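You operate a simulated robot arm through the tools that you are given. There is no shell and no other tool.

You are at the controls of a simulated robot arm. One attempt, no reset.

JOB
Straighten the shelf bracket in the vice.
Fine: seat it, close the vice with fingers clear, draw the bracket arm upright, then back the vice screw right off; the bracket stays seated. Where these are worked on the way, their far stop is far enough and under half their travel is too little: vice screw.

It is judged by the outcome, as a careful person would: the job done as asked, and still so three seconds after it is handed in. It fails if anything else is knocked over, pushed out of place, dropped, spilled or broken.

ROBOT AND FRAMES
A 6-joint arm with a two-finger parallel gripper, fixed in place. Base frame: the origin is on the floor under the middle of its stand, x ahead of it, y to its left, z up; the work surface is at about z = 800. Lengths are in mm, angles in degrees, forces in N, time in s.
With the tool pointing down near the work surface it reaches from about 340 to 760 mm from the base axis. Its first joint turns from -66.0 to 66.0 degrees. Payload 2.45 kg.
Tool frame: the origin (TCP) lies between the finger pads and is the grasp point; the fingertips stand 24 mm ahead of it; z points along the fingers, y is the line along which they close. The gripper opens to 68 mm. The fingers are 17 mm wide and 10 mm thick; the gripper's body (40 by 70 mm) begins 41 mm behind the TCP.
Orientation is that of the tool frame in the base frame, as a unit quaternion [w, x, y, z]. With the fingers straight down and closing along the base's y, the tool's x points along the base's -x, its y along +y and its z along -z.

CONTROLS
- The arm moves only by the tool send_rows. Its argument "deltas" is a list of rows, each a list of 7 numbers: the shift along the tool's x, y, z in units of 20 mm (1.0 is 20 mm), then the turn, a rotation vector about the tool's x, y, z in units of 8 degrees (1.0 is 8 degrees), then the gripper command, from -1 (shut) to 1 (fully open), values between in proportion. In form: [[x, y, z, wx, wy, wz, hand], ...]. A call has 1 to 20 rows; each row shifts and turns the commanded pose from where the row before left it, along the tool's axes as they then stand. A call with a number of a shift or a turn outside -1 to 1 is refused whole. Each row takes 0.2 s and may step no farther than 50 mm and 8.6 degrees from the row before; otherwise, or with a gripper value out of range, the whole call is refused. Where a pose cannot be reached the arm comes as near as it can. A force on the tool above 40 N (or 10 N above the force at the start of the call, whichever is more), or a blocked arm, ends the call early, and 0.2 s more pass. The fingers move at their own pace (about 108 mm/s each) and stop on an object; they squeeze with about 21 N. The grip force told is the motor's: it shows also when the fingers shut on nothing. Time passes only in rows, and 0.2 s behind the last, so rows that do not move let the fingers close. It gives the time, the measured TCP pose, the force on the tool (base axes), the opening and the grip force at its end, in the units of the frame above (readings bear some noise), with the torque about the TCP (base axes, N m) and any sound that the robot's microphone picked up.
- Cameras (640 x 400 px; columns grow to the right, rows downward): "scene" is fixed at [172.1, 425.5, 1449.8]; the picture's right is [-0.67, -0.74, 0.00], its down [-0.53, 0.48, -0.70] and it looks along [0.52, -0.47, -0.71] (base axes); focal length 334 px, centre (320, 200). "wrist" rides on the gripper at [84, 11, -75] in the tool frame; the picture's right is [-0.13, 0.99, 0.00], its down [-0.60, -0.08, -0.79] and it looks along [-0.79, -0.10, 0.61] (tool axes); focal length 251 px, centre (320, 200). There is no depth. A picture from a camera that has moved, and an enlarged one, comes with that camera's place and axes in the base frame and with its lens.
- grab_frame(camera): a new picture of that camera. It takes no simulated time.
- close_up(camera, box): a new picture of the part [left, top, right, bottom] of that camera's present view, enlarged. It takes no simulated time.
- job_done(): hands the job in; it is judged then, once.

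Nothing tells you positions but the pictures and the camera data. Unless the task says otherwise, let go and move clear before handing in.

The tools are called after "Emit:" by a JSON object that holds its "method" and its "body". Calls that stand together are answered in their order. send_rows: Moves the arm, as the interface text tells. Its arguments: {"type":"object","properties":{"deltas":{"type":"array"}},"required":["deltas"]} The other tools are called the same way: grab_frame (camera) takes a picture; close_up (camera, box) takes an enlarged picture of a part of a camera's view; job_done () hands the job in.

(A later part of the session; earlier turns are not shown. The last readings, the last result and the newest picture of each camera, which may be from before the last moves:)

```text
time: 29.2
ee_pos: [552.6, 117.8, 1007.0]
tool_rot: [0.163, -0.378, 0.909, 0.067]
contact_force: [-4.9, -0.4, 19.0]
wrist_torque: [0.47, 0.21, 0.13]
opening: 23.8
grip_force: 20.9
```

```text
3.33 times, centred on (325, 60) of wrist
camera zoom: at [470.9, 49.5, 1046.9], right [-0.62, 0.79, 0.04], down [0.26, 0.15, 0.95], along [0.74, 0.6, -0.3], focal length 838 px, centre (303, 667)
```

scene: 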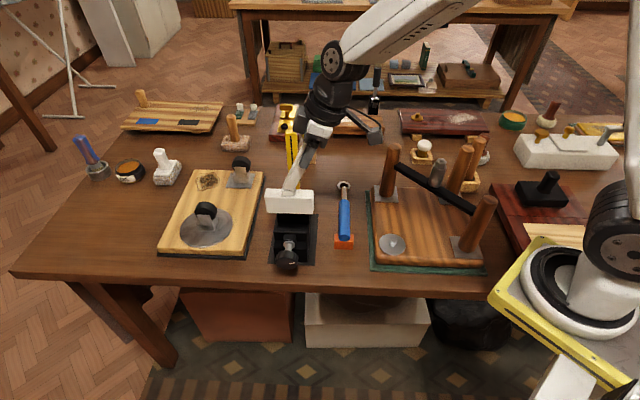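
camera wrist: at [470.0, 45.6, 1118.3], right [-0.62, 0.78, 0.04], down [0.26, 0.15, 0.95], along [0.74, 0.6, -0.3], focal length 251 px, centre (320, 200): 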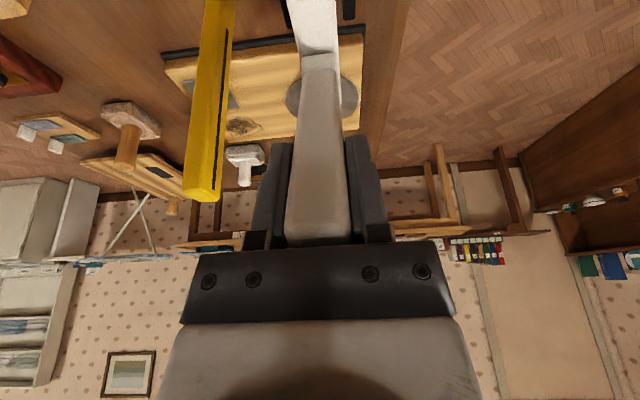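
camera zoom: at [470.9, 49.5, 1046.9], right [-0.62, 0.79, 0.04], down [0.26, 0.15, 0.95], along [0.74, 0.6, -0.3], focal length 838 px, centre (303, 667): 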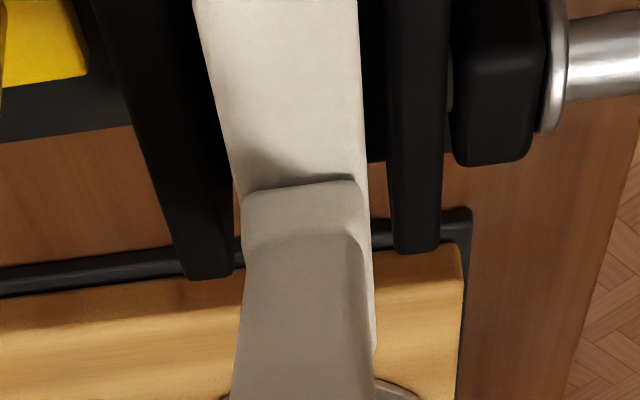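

The foot sits between the jaws on the deck, standing about 10 mm above the jaw tops. I'll ease the pressure by 1.5 mm, open the fingers, and back out along the arm.

Emit:
{"method": "send_rows", "body": {"deltas": [[-0.025, 0, -0.07, 0, 0, 0, -1], [0, 0, 0, 0, 0, 0, -0.2], [0, 0, 0, 0, 0, 0, 0.3], [0, 0, 0, 0, 0, 0, 1], [0, 0, 0, 0, 0, 0, 1]]}}

Emit:
{"method": "close_up", "body": {"camera": "scene", "box": [245, 130, 345, 280]}}

```text
time: 30.4
ee_pos: [550.5, 116.2, 1006.3]
tool_rot: [0.16, -0.379, 0.909, 0.067]
contact_force: [0.2, 0.3, -0.2]
wrist_torque: [0.0, -0.01, 0.03]
opening: 68.0
grip_force: 0.1
```

```text
2.67 times, centred on (295, 205) of scene
camera zoom: at [172.1, 425.5, 1449.8], right [-0.67, -0.74, 0.0], down [-0.53, 0.48, -0.7], along [0.52, -0.47, -0.71], focal length 892 px, centre (387, 187)
```

zoom: 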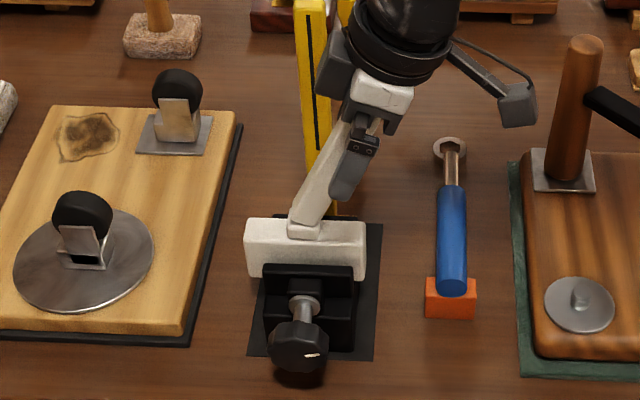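

Released with no force. I'll back out along the arm's line and up.

Emit:
{"method": "send_rows", "body": {"deltas": [[0, 0, -1, 0, 0, 0, 1], [0, 0, -1, 0, 0, 0, 1], [0, 0, -1, 0, 0, 0, 1], [0, 0, -1, 0, 0, 0, 1], [0, 0, -1, 0, 0, 0, 1]]}}

Emit:
{"method": "close_up", "body": {"camera": "scene", "box": [245, 130, 345, 280]}}

Emit:
{"method": "close_up", "body": {"camera": "wrist", "box": [200, 0, 460, 170]}}

```text
time: 31.6
ee_pos: [524.7, 90.4, 1099.8]
tool_rot: [0.161, -0.378, 0.909, 0.066]
contact_force: [0.3, -0.8, 0.5]
wrist_torque: [0.0, 0.01, 0.0]
opening: 68.0
grip_force: 0.1
```

```text
2.67 times, centred on (295, 205) of scene
camera zoom: at [172.1, 425.5, 1449.8], right [-0.67, -0.74, 0.0], down [-0.53, 0.48, -0.7], along [0.52, -0.47, -0.71], focal length 892 px, centre (387, 187)
```

zoom: 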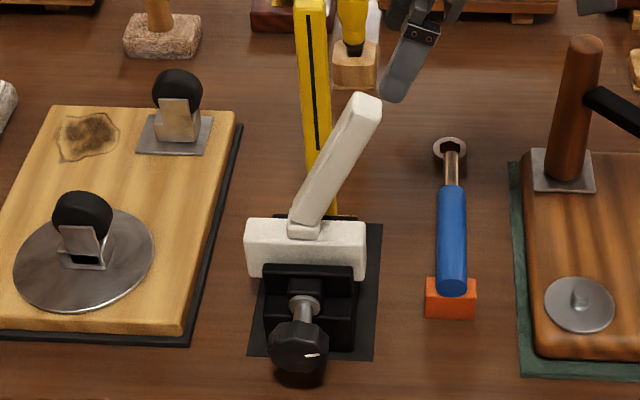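

```text
2.35 times, centred on (330, 85) of wrist
camera zoom: at [443.6, 23.1, 1141.1], right [-0.62, 0.79, 0.04], down [0.27, 0.15, 0.95], along [0.74, 0.6, -0.3], focal length 592 px, centre (296, 471)
```

zoom: 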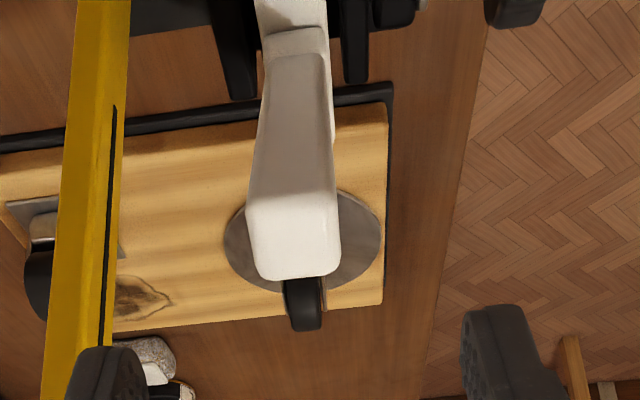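

The bracket is seated between the jaws with fingers clear. Next is the screw knob: about 48 mm across, axis near b = 511.8, z = 869, centre around (512, 211). I'll set the tool upright, turned so the fingers close across the knob, and move above it.

Emit:
{"method": "send_rows", "body": {"deltas": [[0, 0, 0, 0, 0.83, 0, 1], [0, 0, 0, 0, 0.83, 0, 1], [0, 0, 0, 0, 0.84, 0, 1], [0, 0, 0, 0, 0, 0.94, 1], [0, 0, 0, 0, 0, 0.94, 1], [0, 0, 0, 0, 0, 0.94, 1], [0, 0, 0, 0, 0, 0.94, 1], [0, 0, 0, 0, 0, 0.94, 1], [0, 0, 0, 0, 0, 0.94, 1], [0, 0, 0, 0, 0, 0.94, 1], [0, 0, 0, 0, 0, 0.94, 1], [0, 0, 0, 0, 0, 0.94, 1], [0, 0, 0, 0, 0, 0.94, 1], [0, 0, 0, 0, 0, 0.94, 1], [0, 0, 0, 0, 0, 0.91, 1]]}}

Emit:
{"method": "send_rows", "body": {"deltas": [[0.94, 0.77, 0.5, 0, 0, 0, 1], [0.94, 0.77, 0.5, 0, 0, 0, 1], [0.94, 0.77, 0.5, 0, 0, 0, 1], [0.94, 0.77, 0.5, 0, 0, 0, 1], [0.94, 0.77, 0.5, 0, 0, 0, 1]]}}

Emit:
{"method": "grab_frame", "body": {"camera": "wrist"}}

Emit:
{"method": "grab_frame", "body": {"camera": "scene"}}

```text
time: 34.8
ee_pos: [527.3, 91.6, 1099.0]
tool_rot: [-0.001, 0.383, 0.924, 0.0]
contact_force: [-0.6, 0.8, 0.4]
wrist_torque: [0.0, 0.0, -0.02]
opening: 68.1
grip_force: 0.1
```

```text
time: 36.0
ee_pos: [516.5, 211.4, 1052.3]
tool_rot: [-0.001, 0.381, 0.925, 0.0]
contact_force: [0.2, 1.4, -0.2]
wrist_torque: [0.0, -0.03, -0.02]
opening: 67.9
grip_force: 0.1
```

```text
taken
camera wrist: at [463.9, 278.4, 1126.0], right [0.79, 0.61, 0.0], down [0.37, -0.48, 0.79], along [0.49, -0.63, -0.61], focal length 251 px, centre (320, 200)
```

wrist: 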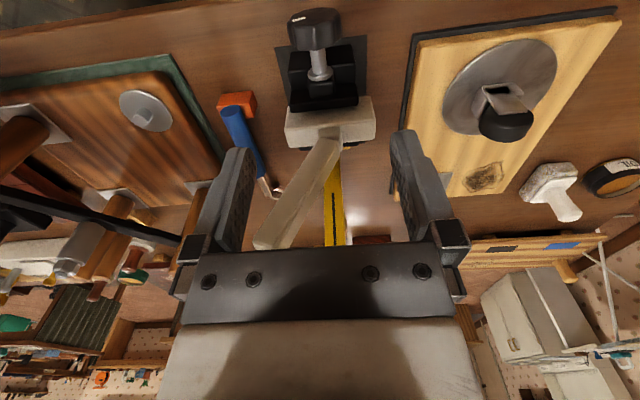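

```text
taken
```

scene: 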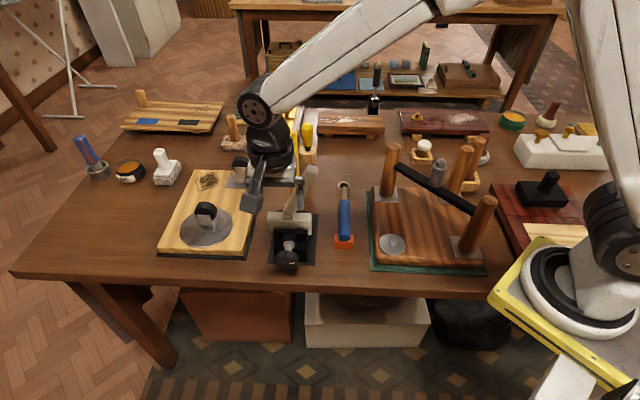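

Emit:
{"method": "close_up", "body": {"camera": "wrist", "box": [250, 0, 400, 160]}}

Emit:
{"method": "close_up", "body": {"camera": "scene", "box": [255, 190, 335, 285]}}

```text
2.50 times, centred on (325, 80) of wrist
camera zoom: at [463.9, 278.4, 1126.0], right [0.79, 0.61, 0.0], down [0.37, -0.48, 0.79], along [0.49, -0.63, -0.61], focal length 629 px, centre (308, 500)
```

zoom: 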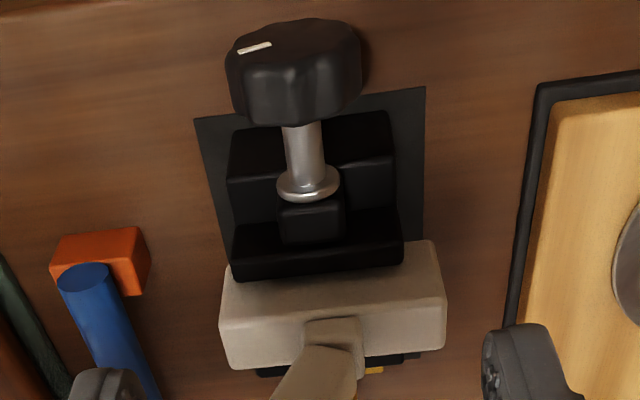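

```text
4.21 times, centred on (295, 238) of scene
camera zoom: at [172.1, 425.5, 1449.8], right [-0.67, -0.74, 0.0], down [-0.53, 0.48, -0.7], along [0.52, -0.47, -0.71], focal length 1408 px, centre (425, 42)
```

zoom: 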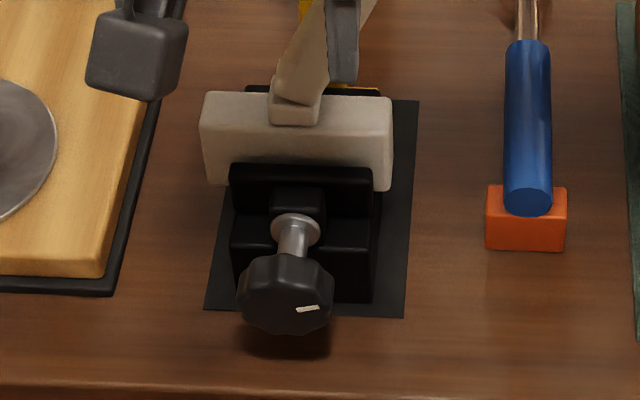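

The knob axis is near b = 510.5, z = 869. I'll tilt the gripper's top away (about 40°) so a clockwise stroke sweeps back toward the robot, and pre-position it off the knob.

Emit:
{"method": "send_rows", "body": {"deltas": [[0, 0, 0, 0.84, 0, 0, 1], [0, 0, 0, 0.84, 0, 0, 1], [0, 0, 0, 0.83, 0, 0, 1], [0, 0, 0, 0.83, 0, 0, 1], [0, 0, 0, 0.83, 0, 0, 1], [0, 0, 0, 0.83, 0, 0, 1]]}}

Emit:
{"method": "send_rows", "body": {"deltas": [[0.015, 0.95, 0.36, 0, 0, 0, 1], [0.015, 0.95, 0.36, 0, 0, 0, 1], [0.015, 0.95, 0.36, 0, 0, 0, 1], [0.015, 0.95, 0.36, 0, 0, 0, 1], [0.015, 0.95, 0.36, 0, 0, 0, 1], [0.015, 0.95, 0.36, 0, 0, 0, 1]]}}

Emit:
{"method": "grab_frame", "body": {"camera": "scene"}}

Emit:
{"method": "grab_frame", "body": {"camera": "wrist"}}

```text
time: 37.4
ee_pos: [514.0, 212.2, 1051.3]
tool_rot: [-0.131, 0.358, 0.868, -0.317]
contact_force: [0.3, 0.4, -0.4]
wrist_torque: [0.01, 0.03, 0.03]
opening: 68.0
grip_force: 0.2
```

```text
time: 38.8
ee_pos: [554.4, 257.5, 943.8]
tool_rot: [-0.13, 0.359, 0.869, -0.316]
contact_force: [0.4, 0.9, -0.4]
wrist_torque: [0.02, 0.02, 0.01]
opening: 67.8
grip_force: 0.1
```

```text
taken
```

scene: 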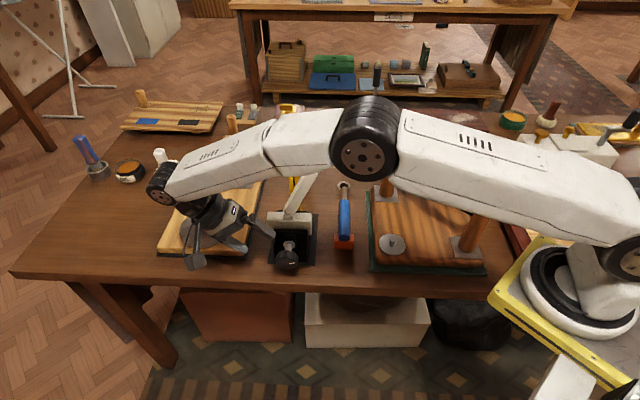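

```text
taken
camera wrist: at [534.8, 356.1, 993.4], right [0.63, 0.45, -0.64], down [0.75, -0.11, 0.66], along [0.23, -0.89, -0.4], focal length 251 px, centre (320, 200)
```

wrist: 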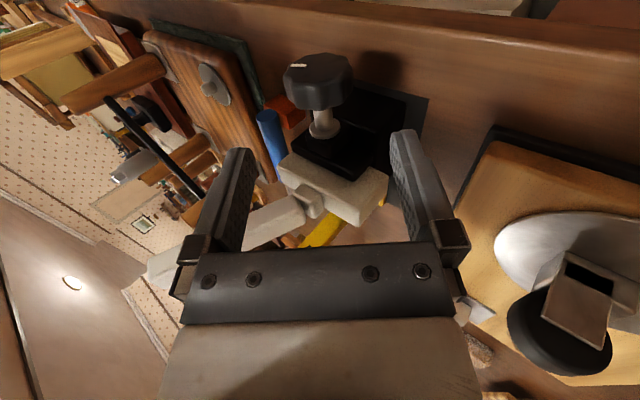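

The pose was reached cleanly. I'll move in along the tool toward the knob in two stages, checking alignment between.

Emit:
{"method": "send_rows", "body": {"deltas": [[-0.07, -0.01, 1, 0, 0, 0, 1], [-0.07, -0.01, 1, 0, 0, 0, 1], [-0.06, -0.01, 0.9, 0, 0, 0, 1]]}}

Emit:
{"method": "grab_frame", "body": {"camera": "wrist"}}

Emit:
{"method": "close_up", "body": {"camera": "scene", "box": [180, 180, 340, 290]}}

```text
time: 39.6
ee_pos: [531.9, 227.2, 901.9]
tool_rot: [-0.13, 0.358, 0.869, -0.316]
contact_force: [-0.6, -0.2, -0.6]
wrist_torque: [-0.02, -0.02, 0.02]
opening: 67.9
grip_force: 0.1
```

```text
taken
camera wrist: at [511.1, 326.7, 951.0], right [0.63, 0.45, -0.64], down [0.74, -0.11, 0.66], along [0.23, -0.89, -0.4], focal length 251 px, centre (320, 200)
```

wrist: 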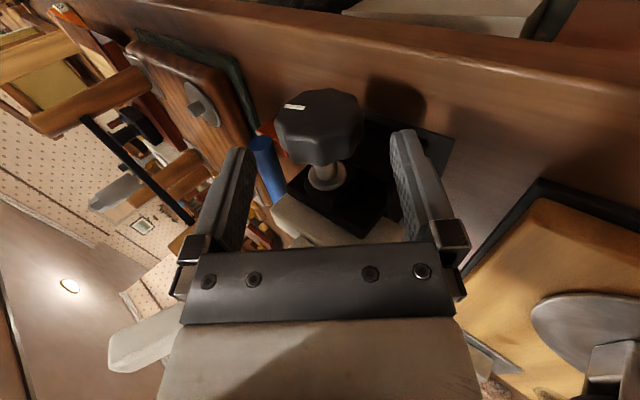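

```text
3.64 times, centred on (260, 235) of scene
camera zoom: at [172.1, 425.5, 1449.8], right [-0.67, -0.74, 0.0], down [-0.53, 0.48, -0.7], along [0.52, -0.47, -0.71], focal length 1216 px, centre (538, 73)
```

zoom: 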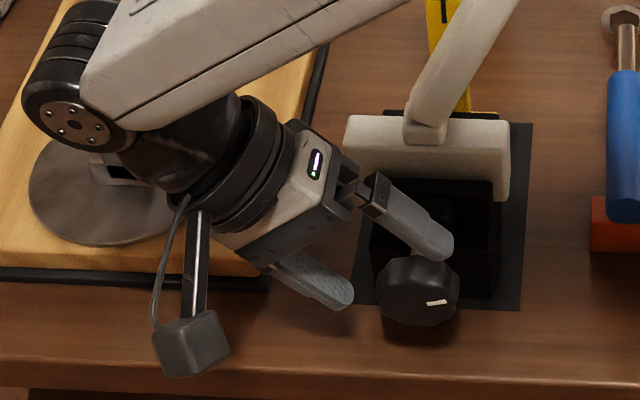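

The knob is centred between the fingers. I'll advance the last 42 mm and close.

Emit:
{"method": "send_rows", "body": {"deltas": [[0.02, 0.02, 0.9, 0, 0, 0, 1], [0.02, 0.02, 0.9, 0, 0, 0, 1], [0, 0, 0.3, 0, 0, 0, 1]]}}

Emit:
{"method": "grab_frame", "body": {"camera": "wrist"}}

Emit:
{"method": "close_up", "body": {"camera": "scene", "box": [180, 180, 340, 290]}}

```text
time: 40.4
ee_pos: [512.7, 208.2, 867.3]
tool_rot: [-0.13, 0.359, 0.869, -0.316]
contact_force: [0.5, 0.4, -0.5]
wrist_torque: [-0.02, -0.02, 0.0]
opening: 68.1
grip_force: 0.0
```

```text
taken
camera wrist: at [492.8, 307.5, 917.1], right [0.63, 0.45, -0.64], down [0.75, -0.11, 0.66], along [0.23, -0.89, -0.4], focal length 251 px, centre (320, 200)
```

wrist: 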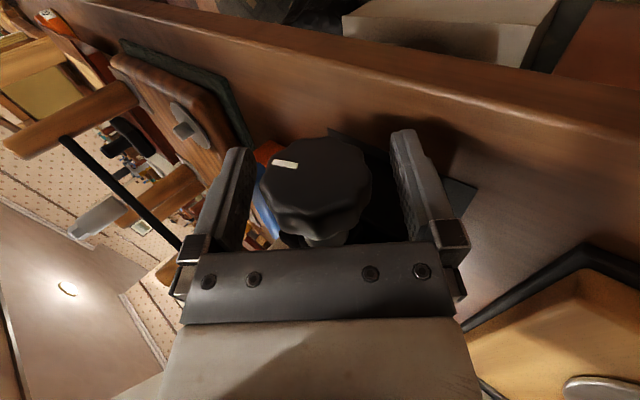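

```text
3.64 times, centred on (260, 235) of scene
camera zoom: at [172.1, 425.5, 1449.8], right [-0.67, -0.74, 0.0], down [-0.53, 0.48, -0.7], along [0.52, -0.47, -0.71], focal length 1216 px, centre (538, 73)
```

zoom: 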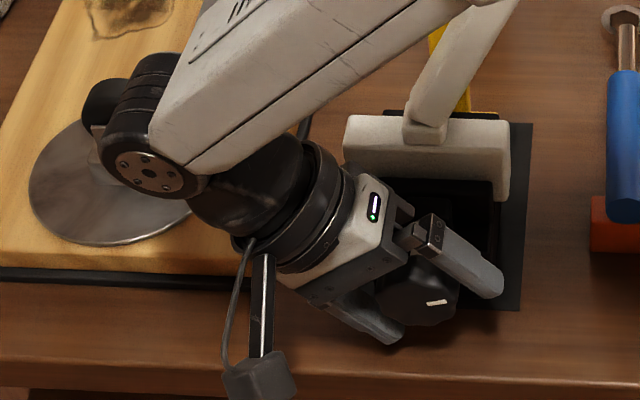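

The knob is between the fingers with the TCP on its axis. I'll grip it.

Emit:
{"method": "send_rows", "body": {"deltas": [[0, 0, 0, 0, 0, 0, -1], [0, 0, 0, 0, 0, 0, -1], [0, 0, 0, 0, 0, 0, -1]]}}

Emit:
{"method": "send_rows", "body": {"deltas": [[0, 0, 0, -0.6, 0, 0, -1], [0, 0, 0, -0.6, 0, 0, -1], [0, 0, 0, -0.6, 0, 0, -1], [0, 0, 0, -0.6, 0, 0, -1]]}}

Emit:
{"method": "grab_frame", "body": {"camera": "wrist"}}

Emit:
{"method": "close_up", "body": {"camera": "scene", "box": [180, 180, 340, 290]}}

```text
time: 41.2
ee_pos: [512.1, 207.3, 868.5]
tool_rot: [-0.131, 0.358, 0.868, -0.318]
contact_force: [-12.3, -13.1, 15.4]
wrist_torque: [-0.14, -0.25, 0.07]
opening: 45.8
grip_force: 45.1
```

```text
time: 42.2
ee_pos: [512.8, 208.7, 868.1]
tool_rot: [-0.07, 0.374, 0.909, -0.168]
contact_force: [-12.7, -11.3, 19.3]
wrist_torque: [-0.71, -0.79, -0.09]
opening: 45.9
grip_force: 45.1
```

```text
taken
camera wrist: at [478.8, 293.3, 933.4], right [0.74, 0.57, -0.36], down [0.58, -0.28, 0.77], along [0.34, -0.78, -0.53], focal length 251 px, centre (320, 200)
```

wrist: 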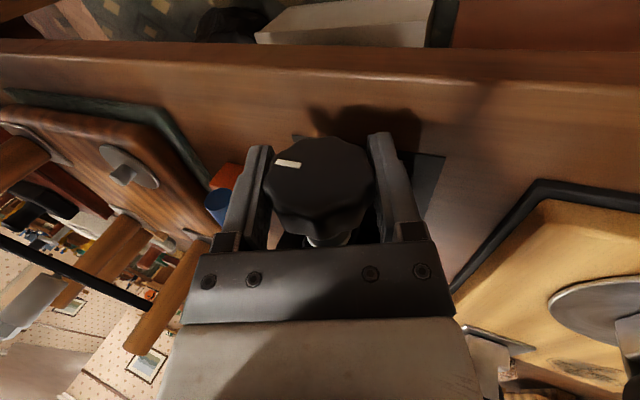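

```text
3.64 times, centred on (260, 235) of scene
camera zoom: at [171.5, 425.2, 1450.0], right [-0.67, -0.74, 0.0], down [-0.53, 0.48, -0.7], along [0.52, -0.47, -0.71], focal length 1216 px, centre (538, 73)
```

zoom: 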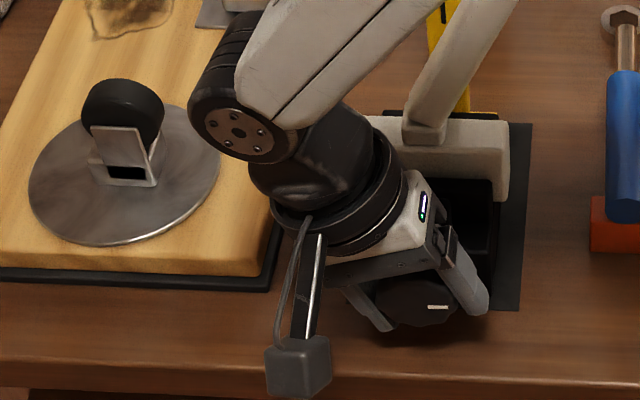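

The knob turns with the gripper clockwise. There is a side load suggesting the axis is 1–2 mm toward the robot and up, so I'll correct that slightly and continue the stroke.

Emit:
{"method": "send_rows", "body": {"deltas": [[0, -0.04, -0.02, -0.5, 0, 0, -1], [0, -0.04, -0.02, -0.5, 0, 0, -1], [0, 0, 0, -0.6, 0, 0, -1], [0, 0, 0, -0.6, 0, 0, -1], [0, 0, 0, -0.6, 0, 0, -1]]}}

Emit:
{"method": "close_up", "body": {"camera": "scene", "box": [180, 180, 340, 290]}}

```text
time: 43.4
ee_pos: [512.8, 209.0, 867.7]
tool_rot: [0.005, 0.381, 0.925, 0.014]
contact_force: [-1.4, 19.5, -9.4]
wrist_torque: [0.22, 0.24, -0.35]
opening: 46.1
grip_force: 45.5
```

```text
3.64 times, centred on (260, 235) of scene
camera zoom: at [172.2, 426.1, 1449.6], right [-0.67, -0.74, 0.0], down [-0.53, 0.48, -0.7], along [0.52, -0.47, -0.71], focal length 1216 px, centre (538, 73)
```

zoom: 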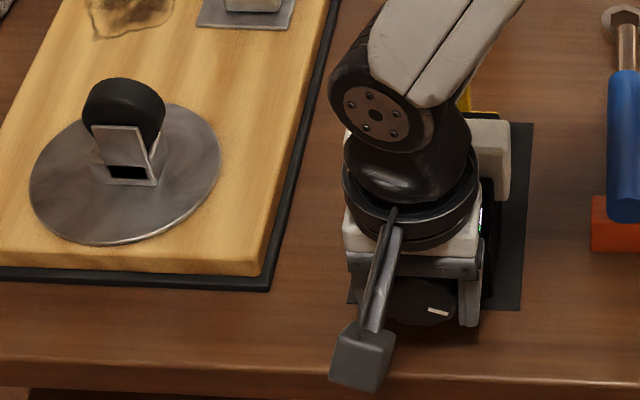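

Emit:
{"method": "grab_frame", "body": {"camera": "wrist"}}

Emit:
{"method": "close_up", "body": {"camera": "wrist", "box": [230, 110, 410, 260]}}

Emit:
{"method": "grab_frame", "body": {"camera": "scene"}}

```text
taken
camera wrist: at [459.1, 273.6, 942.4], right [0.79, 0.61, 0.03], down [0.36, -0.5, 0.79], along [0.5, -0.61, -0.61], focal length 251 px, centre (320, 200)
```

wrist: 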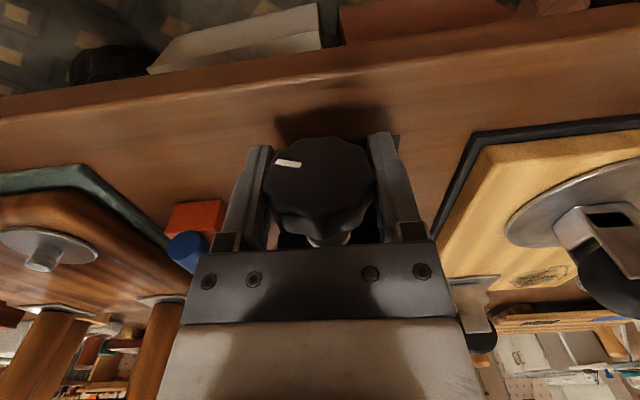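

```text
2.67 times, centred on (320, 185) of wrist
camera zoom: at [459.1, 273.6, 942.4], right [0.79, 0.61, 0.03], down [0.36, -0.5, 0.79], along [0.5, -0.61, -0.61], focal length 670 px, centre (320, 240)
```

zoom: 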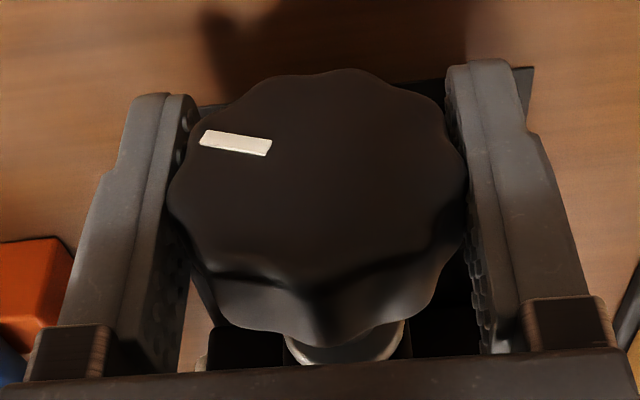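

```text
taken
```

scene: 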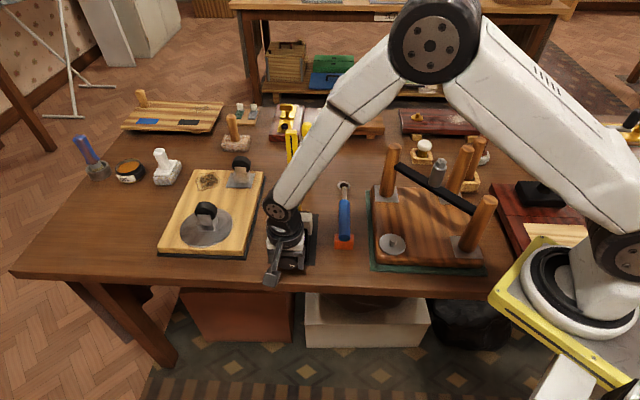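

The knob has turned about 41° so far. I'll trim the offsets a little and turn a few more degrees, watching the axial force to learn which way the screw is moving.

Emit:
{"method": "send_rows", "body": {"deltas": [[0.035, 0.03, 0.02, 0, 0, 0, -1]]}}

Emit:
{"method": "send_rows", "body": {"deltas": [[0, 0, 0, -0.6, 0, 0, -1], [0, 0, 0, -0.6, 0, 0, -1]]}}

Emit:
{"method": "send_rows", "body": {"deltas": [[0, 0, 0, -0.6, 0, 0, -1], [0, 0, 0, -0.6, 0, 0, -1]]}}

```text
time: 43.8
ee_pos: [513.4, 208.2, 868.4]
tool_rot: [0.006, 0.381, 0.924, 0.013]
contact_force: [0.4, 16.0, -7.5]
wrist_torque: [0.15, 0.18, -0.16]
opening: 46.0
grip_force: 45.4
```

```text
time: 44.4
ee_pos: [512.9, 208.7, 867.2]
tool_rot: [0.039, 0.379, 0.92, 0.091]
contact_force: [8.0, 16.6, -4.9]
wrist_torque: [0.52, 0.6, -0.1]
opening: 46.1
grip_force: 45.2
```

```text
time: 45.0
ee_pos: [514.0, 208.8, 868.3]
tool_rot: [0.06, 0.373, 0.913, 0.152]
contact_force: [18.9, 7.7, -5.2]
wrist_torque: [-0.54, -0.47, 0.21]
opening: 45.4
grip_force: 45.5
```

The axial force is now drifting toward the vice as I turn, consistent with closing. I'll continue the stroke with small corrections.

Emit:
{"method": "send_rows", "body": {"deltas": [[-0.025, 0.038, 0.013, -0.5, 0, 0, -1], [-0.02, 0, 0, -0.6, 0, 0, -1], [-0.02, 0, 0, -0.6, 0, 0, -1]]}}

Emit:
{"method": "send_rows", "body": {"deltas": [[-0.02, 0, 0, -0.6, 0, 0, -1], [-0.02, 0, 0, -0.6, 0, 0, -1], [-0.02, 0, 0, -0.6, 0, 0, -1]]}}

Emit:
{"method": "grab_frame", "body": {"camera": "wrist"}}

Emit:
{"method": "close_up", "body": {"camera": "scene", "box": [210, 180, 370, 290]}}

```text
time: 45.5
ee_pos: [514.2, 208.3, 868.7]
tool_rot: [0.062, 0.369, 0.91, 0.178]
contact_force: [9.5, 3.5, -10.5]
wrist_torque: [0.43, 0.37, -0.37]
opening: 45.4
grip_force: 44.7
out of reach, approached as far as the arm can: row 1
stopped in row 2: the force on the tool passed its limit at 48 N (the readings are from after the stop); the commanded pose is now the measured one
```

```text
time: 46.3
ee_pos: [512.4, 210.2, 868.2]
tool_rot: [0.108, 0.357, 0.881, 0.292]
contact_force: [9.7, 10.4, -11.1]
wrist_torque: [0.34, 0.37, 0.15]
opening: 45.6
grip_force: 44.8
```

```text
taken
camera wrist: at [428.8, 240.7, 936.2], right [0.65, 0.48, 0.58], down [0.08, -0.81, 0.58], along [0.75, -0.34, -0.57], focal length 251 px, centre (320, 200)
```

wrist: 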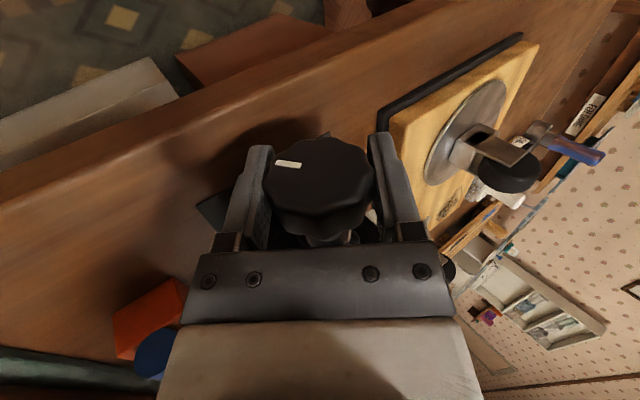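

```text
3.64 times, centred on (290, 235) of scene
camera zoom: at [172.5, 425.9, 1449.7], right [-0.67, -0.74, 0.0], down [-0.53, 0.48, -0.7], along [0.52, -0.47, -0.71], focal length 1216 px, centre (429, 73)
```

zoom: 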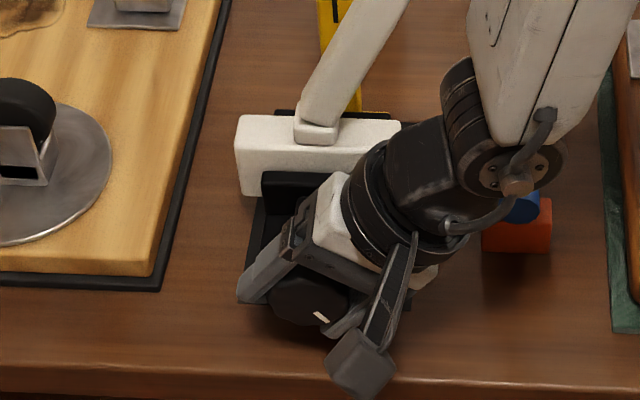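

The knob has followed the gripper through about 76° without slipping, and the moving jaw has come several mm closer to the foot. I'll continue the stroke.

Emit:
{"method": "send_rows", "body": {"deltas": [[0, 0.02, 0.02, -0.6, 0, 0, -1], [0, 0, 0, -0.6, 0, 0, -1], [0, 0, 0, -0.6, 0, 0, -1]]}}

Emit:
{"method": "send_rows", "body": {"deltas": [[0, 0, 0, -0.6, 0, 0, -1], [0, 0, 0, -0.6, 0, 0, -1], [0, 0, 0, -0.6, 0, 0, -1]]}}

Emit:
{"method": "grab_frame", "body": {"camera": "scene"}}

Emit:
{"method": "close_up", "body": {"camera": "scene", "box": [210, 180, 370, 290]}}

```text
time: 47.1
ee_pos: [512.9, 209.0, 868.6]
tool_rot: [0.151, 0.34, 0.838, 0.399]
contact_force: [-3.2, 16.2, 1.1]
wrist_torque: [-0.04, 0.0, 0.68]
opening: 45.6
grip_force: 45.1
```

```text
time: 47.9
ee_pos: [514.9, 209.8, 869.2]
tool_rot: [0.192, 0.317, 0.781, 0.503]
contact_force: [-3.6, 22.2, 9.9]
wrist_torque: [-0.66, -0.61, 1.04]
opening: 45.8
grip_force: 45.8
```

```text
taken
```

scene: 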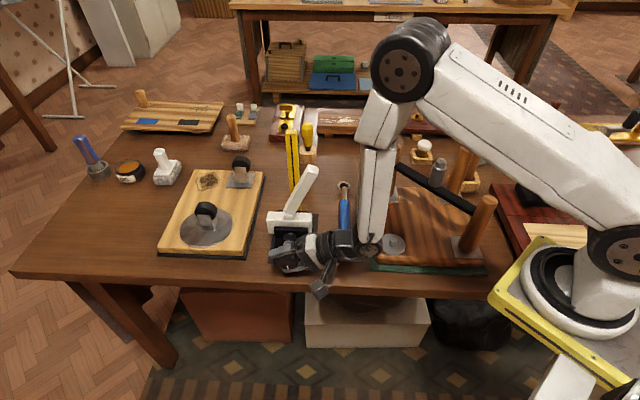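

```text
3.64 times, centred on (290, 235) of scene
camera zoom: at [171.8, 426.0, 1449.7], right [-0.67, -0.74, 0.0], down [-0.53, 0.48, -0.7], along [0.52, -0.47, -0.71], focal length 1216 px, centre (429, 73)
```

zoom: 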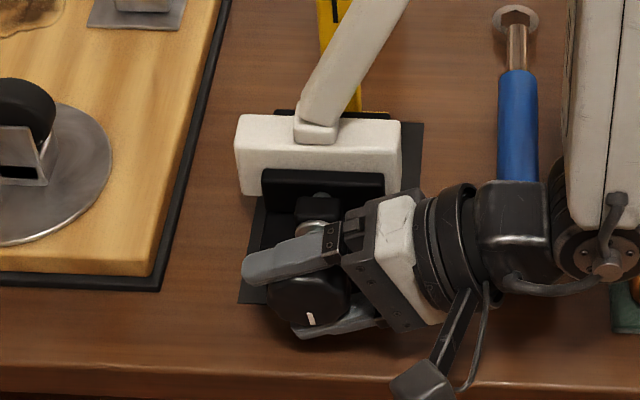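

About 105° of turn so far; the moving jaw is nearly against the foot. I'll turn a little further, then regrip for another stroke.

Emit:
{"method": "send_rows", "body": {"deltas": [[0.03, 0.03, 0.02, -0.5, 0, 0, -1], [0, 0, 0, -0.5, 0, 0, -1], [0, 0, 0, -0.5, 0, 0, -1]]}}

Emit:
{"method": "close_up", "body": {"camera": "scene", "box": [210, 180, 370, 290]}}

```text
time: 48.7
ee_pos: [514.1, 210.0, 870.4]
tool_rot: [0.226, 0.297, 0.723, 0.582]
contact_force: [-12.7, 3.3, 30.3]
wrist_torque: [-0.79, -0.72, 0.93]
opening: 45.6
grip_force: 44.9
```

```text
3.64 times, centred on (290, 235) of scene
camera zoom: at [171.3, 425.4, 1450.0], right [-0.67, -0.74, 0.0], down [-0.53, 0.48, -0.7], along [0.52, -0.47, -0.71], focal length 1216 px, centre (429, 73)
```

zoom: 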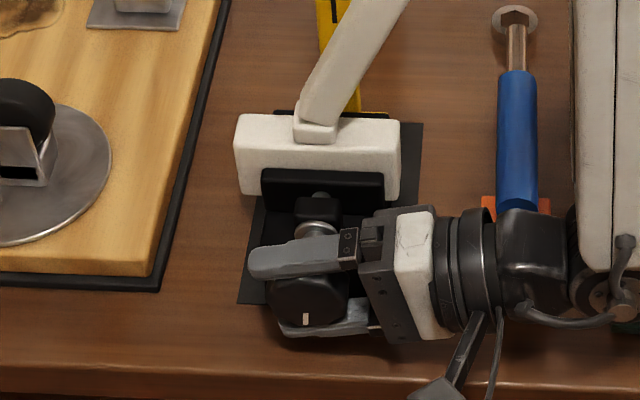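

The gripper is about 77° over. I'll open the fingers in place (the knob is round, so I can swing back around it), then check the relaxed position.

Emit:
{"method": "send_rows", "body": {"deltas": [[0, 0, 0, 0, 0, 0, 0.3], [0, 0, 0, 0, 0, 0, 1], [0, 0, 0, 0, 0, 0, 1]]}}

Emit:
{"method": "close_up", "body": {"camera": "scene", "box": [210, 180, 370, 290]}}

Emit:
{"method": "grab_frame", "body": {"camera": "wrist"}}

```text
time: 49.5
ee_pos: [514.3, 208.6, 868.8]
tool_rot: [0.225, 0.299, 0.725, 0.579]
contact_force: [-0.1, 0.6, -0.8]
wrist_torque: [0.02, -0.01, -0.01]
opening: 67.9
grip_force: 0.0
```

```text
3.64 times, centred on (290, 235) of scene
camera zoom: at [172.1, 425.5, 1449.8], right [-0.67, -0.74, 0.0], down [-0.53, 0.48, -0.7], along [0.52, -0.47, -0.71], focal length 1216 px, centre (429, 73)
```

zoom: 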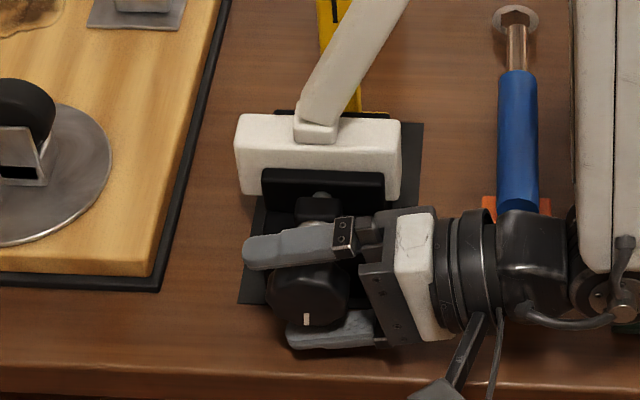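

```text
taken
camera wrist: at [405.0, 216.1, 896.3], right [0.26, 0.06, 0.96], down [-0.11, -0.99, 0.09], along [0.96, -0.13, -0.25], focal length 251 px, centre (320, 200)
```

wrist: 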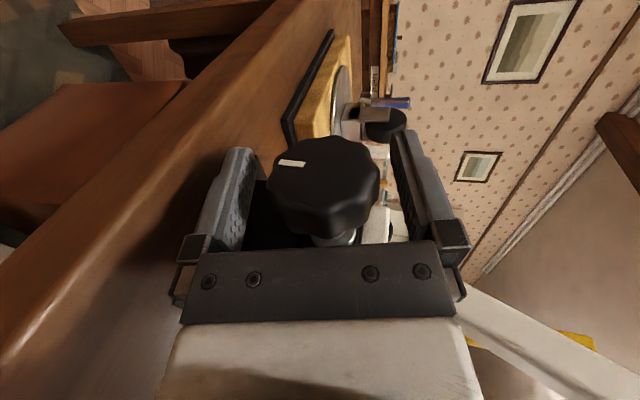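

The knob holds its position. I'll swing the open gripper back around the knob to the starting tilt in two steps.

Emit:
{"method": "send_rows", "body": {"deltas": [[0, 0.075, 0, 0.6, 0, 0, 1], [0, 0, 0, 0.86, 0, 0, 1], [0, 0, 0, 0.86, 0, 0, 1], [0, 0, 0, 0.86, 0, 0, 1], [0, 0, 0, 0.86, 0, 0, 1], [0, 0, 0, 0.86, 0, 0, 1]]}}

Emit:
{"method": "send_rows", "body": {"deltas": [[0, 0, 0, 0.86, 0, 0, 1], [0, 0, 0, 0.86, 0, 0, 1], [0, 0, 0, 0.86, 0, 0, 1], [0, 0, 0, 0.86, 0, 0, 1], [0, 0, 0, 0.86, 0, 0, 1], [0, 0, 0, 0.86, 0, 0, 1]]}}

```text
time: 50.9
ee_pos: [514.1, 210.6, 870.9]
tool_rot: [0.112, 0.357, 0.877, 0.303]
contact_force: [-0.3, 0.0, 0.3]
wrist_torque: [0.0, 0.0, -0.01]
opening: 67.8
grip_force: 0.1
```

```text
time: 52.3
ee_pos: [513.0, 215.8, 871.4]
tool_rot: [-0.016, 0.381, 0.923, 0.042]
contact_force: [0.1, -0.7, 0.2]
wrist_torque: [0.09, 0.01, 0.03]
opening: 68.0
grip_force: 0.2
out of reach, approached as far as the arm can: row 3, 4
```

Emit:
{"method": "send_rows", "body": {"deltas": [[0, 0, 0, 0, 0, 0, 1]]}}

Emit:
{"method": "grab_frame", "body": {"camera": "scene"}}

Emit:
{"method": "grab_frame", "body": {"camera": "wrist"}}

```text
time: 52.7
ee_pos: [512.4, 213.4, 871.3]
tool_rot: [-0.011, 0.368, 0.929, 0.037]
contact_force: [-0.3, 0.2, 0.5]
wrist_torque: [0.0, -0.02, 0.02]
opening: 68.0
grip_force: 0.0
```

```text
taken
```

scene: 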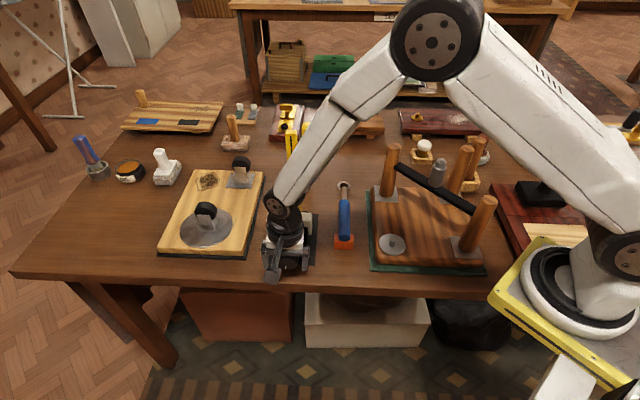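

```text
taken
camera wrist: at [457.9, 272.2, 949.4], right [0.77, 0.63, 0.05], down [0.38, -0.53, 0.76], along [0.51, -0.57, -0.65], focal length 251 px, centre (320, 200)
```

wrist: 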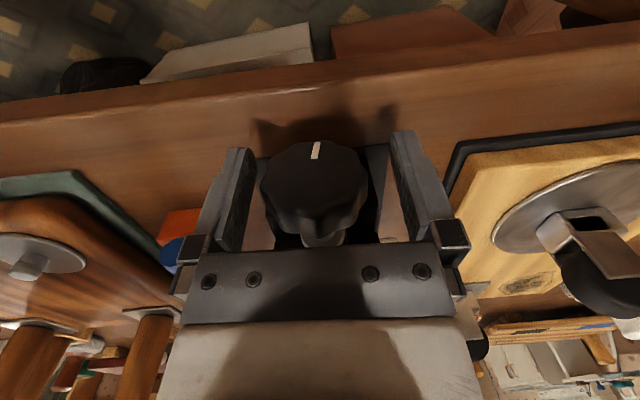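

The arm hit a joint limit on the way back near the upright pose, so it is a few degrees off. I'll lift straight off the knob and re-form the pose in free space.

Emit:
{"method": "send_rows", "body": {"deltas": [[0, 0, -0.5, 0, 0, 0, 1], [0, 0, -1, 0, 0, 0, 1], [0, 0, -1, 0, 0, 0, 1], [0, 0, -1, 0, 0, 0, 1], [0, 0, -1, 0, 0, 0, 1]]}}

Emit:
{"method": "send_rows", "body": {"deltas": [[0, 0, -1, 0.8, 0, 0, 1], [0, 0, 0, 0.8, 0, 0, 1], [0, 0, 0, 0.8, 0, 0, 1]]}}

Emit:
{"method": "close_up", "body": {"camera": "scene", "box": [210, 170, 370, 290]}}

```text
time: 53.9
ee_pos: [511.1, 206.3, 959.4]
tool_rot: [-0.012, 0.369, 0.929, 0.036]
contact_force: [1.0, 0.1, -0.1]
wrist_torque: [0.01, -0.04, -0.01]
opening: 68.0
grip_force: 0.2
```

```text
time: 54.7
ee_pos: [511.9, 205.4, 980.4]
tool_rot: [-0.073, 0.361, 0.922, -0.119]
contact_force: [-0.1, 0.2, -0.5]
wrist_torque: [-0.01, 0.0, -0.01]
opening: 68.0
grip_force: 0.0
```

```text
3.33 times, centred on (290, 230) of scene
camera zoom: at [172.1, 425.5, 1449.8], right [-0.67, -0.74, 0.0], down [-0.53, 0.48, -0.7], along [0.52, -0.47, -0.71], focal length 1114 px, centre (420, 100)
```

zoom: 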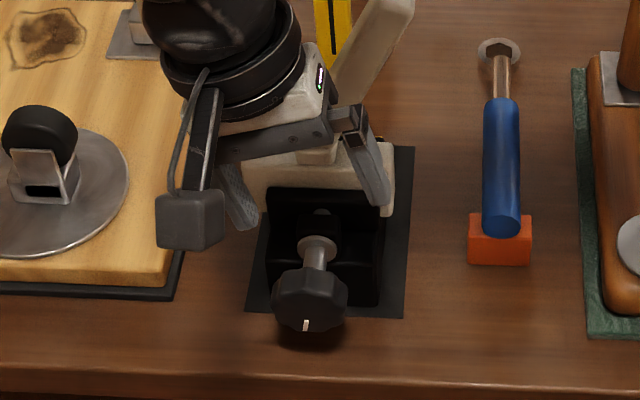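

Commanded pose followed the arm, leaving about 2–3° of orientation error; I'll correct that, continue tilting to 40°, and inspect the jaw.

Emit:
{"method": "send_rows", "body": {"deltas": [[0, 0, 0, 0, -0.274, 0.318, 1], [0, 0, 0, 0.8, 0, 0, 1], [0, 0, 0, 0.8, 0, 0, 1], [0, 0, 0, 0.8, 0, 0, 1], [0, 0, 0, 0.6, 0, 0, 1]]}}

Emit:
{"method": "grab_frame", "body": {"camera": "wrist"}}

Emit:
{"method": "close_up", "body": {"camera": "scene", "box": [255, 190, 335, 285]}}

```text
time: 55.9
ee_pos: [512.2, 204.8, 979.9]
tool_rot: [-0.13, 0.361, 0.868, -0.316]
contact_force: [-0.5, -0.5, 0.2]
wrist_torque: [0.0, 0.01, 0.01]
opening: 68.1
grip_force: 0.0
```

```text
taken
camera wrist: at [492.3, 304.3, 1029.6], right [0.63, 0.45, -0.64], down [0.74, -0.11, 0.66], along [0.22, -0.89, -0.4], focal length 251 px, centre (320, 200)
```

wrist: 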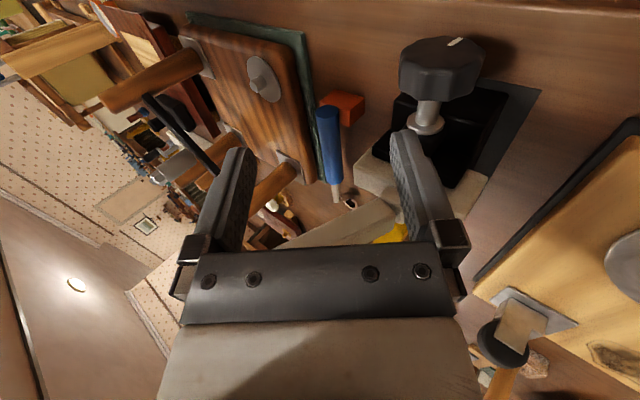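

```text
4.21 times, centred on (295, 238) of scene
camera zoom: at [172.1, 425.5, 1449.8], right [-0.67, -0.74, 0.0], down [-0.53, 0.48, -0.7], along [0.52, -0.47, -0.71], focal length 1408 px, centre (425, 42)
```

zoom: 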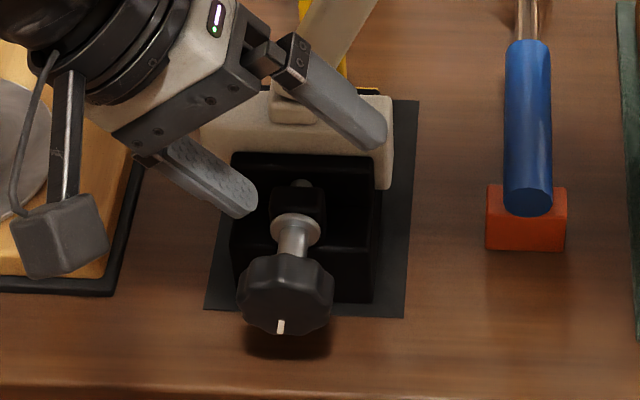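

The jaw has moved about 7 mm and is just meeting the foot; the knob itself doesn't travel. I'll line up for a second stroke.

Emit:
{"method": "send_rows", "body": {"deltas": [[0.04, 0.919, -0.244, 0, 0, 0, 1], [0.04, 0.919, -0.244, 0, 0, 0, 1], [0.04, 0.919, -0.244, 0, 0, 0, 1], [0.04, 0.919, -0.244, 0, 0, 0, 1], [0, 0, 1, 0, 0, 0, 1], [0, 0, 1, 0, 0, 0, 1], [0, 0, 1, 0, 0, 0, 1]]}}

Emit:
{"method": "grab_frame", "body": {"camera": "wrist"}}

```text
time: 57.5
ee_pos: [530.5, 227.5, 902.4]
tool_rot: [-0.13, 0.36, 0.869, -0.314]
contact_force: [-0.8, 0.4, 0.6]
wrist_torque: [0.01, 0.03, 0.01]
opening: 68.2
grip_force: 0.0
```

```text
taken
camera wrist: at [510.8, 327.2, 952.7], right [0.63, 0.45, -0.63], down [0.74, -0.11, 0.66], along [0.22, -0.89, -0.4], focal length 251 px, centre (320, 200)
```

wrist: 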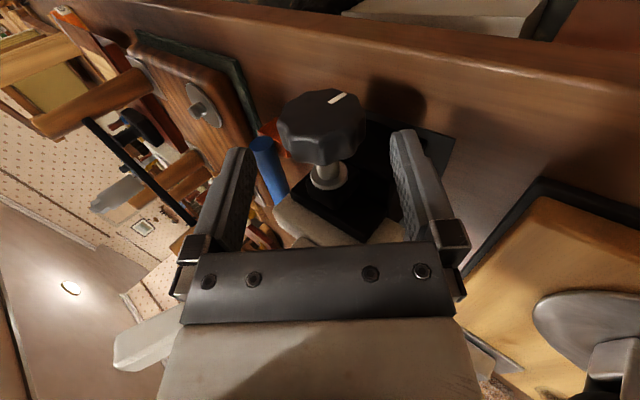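

Aligned. I'll advance onto the knob, then tilt a further 25° with fingers still open for a longer stroke that avoids the awkward pose.

Emit:
{"method": "send_rows", "body": {"deltas": [[0, 0.035, 1, 0, 0, 0, 1], [0, 0.035, 1, 0, 0, 0, 1]]}}

Emit:
{"method": "send_rows", "body": {"deltas": [[0, 0, 0, 0.75, 0, 0, 1], [0, 0, 0, 0.75, 0, 0, 1], [0, 0, 0, 0.75, 0, 0, 1], [0, 0, 0, 0.75, 0, 0, 1]]}}

Emit:
{"method": "grab_frame", "body": {"camera": "scene"}}

Emit:
{"method": "grab_frame", "body": {"camera": "wrist"}}

```text
time: 58.1
ee_pos: [513.0, 211.6, 869.2]
tool_rot: [-0.13, 0.361, 0.868, -0.315]
contact_force: [-0.5, 0.4, -0.4]
wrist_torque: [-0.03, 0.01, -0.03]
opening: 67.8
grip_force: 0.0
```

```text
time: 59.1
ee_pos: [512.6, 211.7, 870.9]
tool_rot: [-0.201, 0.326, 0.785, -0.487]
contact_force: [0.2, 1.2, 0.0]
wrist_torque: [0.0, 0.0, -0.01]
opening: 68.0
grip_force: 0.0
```

```text
taken
```

scene: 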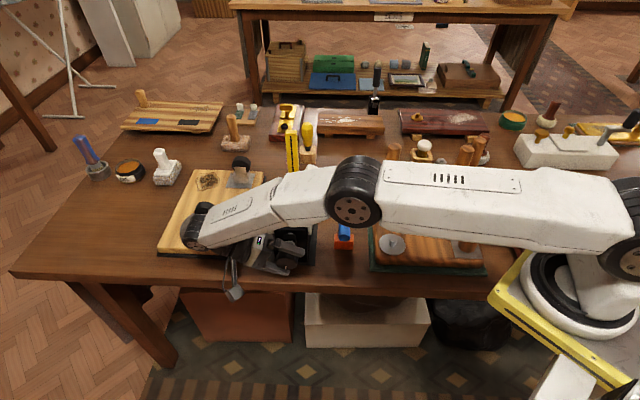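

```text
taken
camera wrist: at [504.0, 321.1, 893.7], right [0.4, 0.22, -0.89], down [0.9, 0.05, 0.42], along [0.14, -0.97, -0.18], focal length 251 px, centre (320, 200)
```

wrist: 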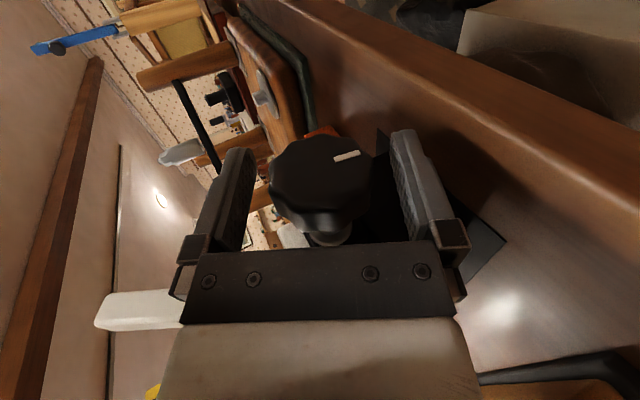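

The pose is fine and the forearm is well clear of the bracket. I'll grip and turn clockwise again.

Emit:
{"method": "send_rows", "body": {"deltas": [[0, 0, 0, 0, 0, 0, -1], [0, 0, 0, 0, 0, 0, -1], [0, 0, 0, 0, 0, 0, -1]]}}

Emit:
{"method": "send_rows", "body": {"deltas": [[0, 0, 0, -0.6, 0, 0, -1], [0, 0, 0, -0.6, 0, 0, -1], [0, 0, 0, -0.6, 0, 0, -1], [0, 0, 0, -0.6, 0, 0, -1]]}}

Emit:
{"method": "grab_frame", "body": {"camera": "wrist"}}

```text
time: 59.9
ee_pos: [512.0, 211.0, 872.1]
tool_rot: [-0.2, 0.326, 0.785, -0.487]
contact_force: [2.8, 2.3, -4.6]
wrist_torque: [0.05, 0.03, 0.13]
opening: 46.0
grip_force: 45.0
```

```text
time: 60.9
ee_pos: [512.4, 212.1, 870.8]
tool_rot: [-0.146, 0.355, 0.854, -0.352]
contact_force: [-15.2, -3.5, 18.6]
wrist_torque: [0.12, 0.21, 0.04]
opening: 45.5
grip_force: 44.6
```

```text
taken
camera wrist: at [495.9, 312.9, 916.0], right [0.59, 0.41, -0.7], down [0.78, -0.07, 0.62], along [0.2, -0.91, -0.36], focal length 251 px, centre (320, 200)
```

wrist: 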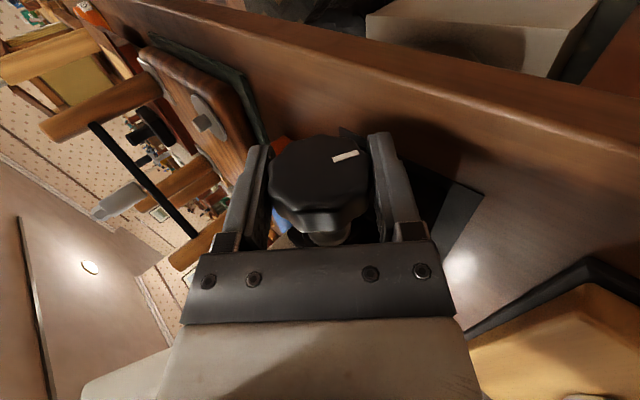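

Emit:
{"method": "send_rows", "body": {"deltas": [[0, -0.025, 0, -0.6, 0, 0, -1], [0, -0.025, 0, -0.6, 0, 0, -1], [0, 0, 0, -0.6, 0, 0, -1], [0, 0, 0, -0.6, 0, 0, -1]]}}

Emit:
{"method": "send_rows", "body": {"deltas": [[0, 0, 0, -0.6, 0, 0, -1], [0, 0, 0, -0.6, 0, 0, -1], [0, 0, 0, -0.6, 0, 0, -1]]}}

Emit:
{"method": "grab_frame", "body": {"camera": "wrist"}}

Emit:
{"method": "close_up", "body": {"camera": "scene", "box": [255, 190, 335, 285]}}

```text
time: 61.9
ee_pos: [513.2, 210.2, 871.2]
tool_rot: [-0.084, 0.374, 0.901, -0.204]
contact_force: [-16.3, 6.0, 22.9]
wrist_torque: [0.49, 0.6, 0.0]
opening: 45.5
grip_force: 45.2
```

```text
time: 62.7
ee_pos: [512.4, 209.4, 871.9]
tool_rot: [-0.037, 0.382, 0.919, -0.09]
contact_force: [-20.1, 1.5, 29.8]
wrist_torque: [0.09, 0.18, 0.21]
opening: 45.7
grip_force: 45.2
```

```text
taken
camera wrist: at [470.2, 287.3, 942.5], right [0.78, 0.6, -0.19], down [0.48, -0.37, 0.79], along [0.4, -0.71, -0.58], focal length 251 px, centre (320, 200)
```

wrist: 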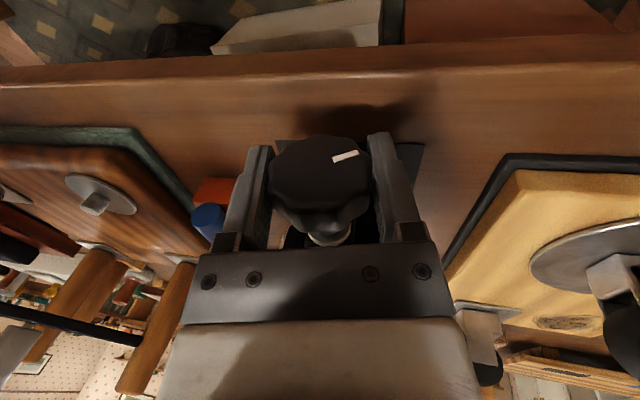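

```text
4.21 times, centred on (295, 238) of scene
camera zoom: at [171.1, 425.4, 1450.0], right [-0.67, -0.74, 0.0], down [-0.53, 0.48, -0.7], along [0.52, -0.47, -0.71], focal length 1408 px, centre (425, 42)
```

zoom: 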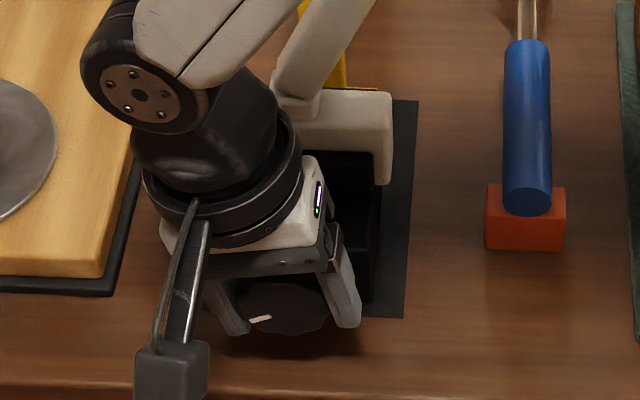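

Emit:
{"method": "send_rows", "body": {"deltas": [[0.02, -0.035, -0.05, -0.5, 0, 0, -1], [0, 0, 0, -0.6, 0, 0, -1], [0, 0, 0, -0.6, 0, 0, -1]]}}

Emit:
{"method": "send_rows", "body": {"deltas": [[0, 0, 0, -0.6, 0, 0, -1], [0, 0, 0, -0.5, 0, 0, -1]]}}

Emit:
{"method": "grab_frame", "body": {"camera": "wrist"}}

```text
time: 63.5
ee_pos: [512.7, 210.2, 872.3]
tool_rot: [0.009, 0.384, 0.923, 0.021]
contact_force: [-7.4, -1.5, 6.7]
wrist_torque: [0.61, 0.7, 0.31]
opening: 45.4
grip_force: 45.7
```

```text
time: 64.1
ee_pos: [510.7, 209.3, 872.0]
tool_rot: [0.035, 0.381, 0.919, 0.089]
contact_force: [-4.4, -7.9, -9.6]
wrist_torque: [0.75, 0.78, 0.68]
opening: 45.7
grip_force: 45.0
```

```text
taken
camera wrist: at [449.1, 266.0, 946.9], right [0.78, 0.6, 0.19], down [0.26, -0.59, 0.76], along [0.57, -0.54, -0.62], focal length 251 px, centre (320, 200)
```

wrist: 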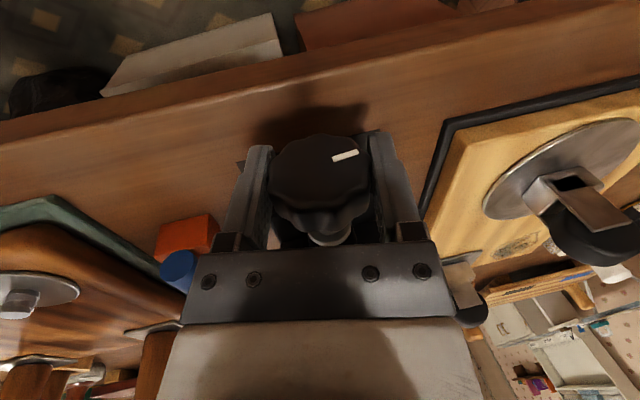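

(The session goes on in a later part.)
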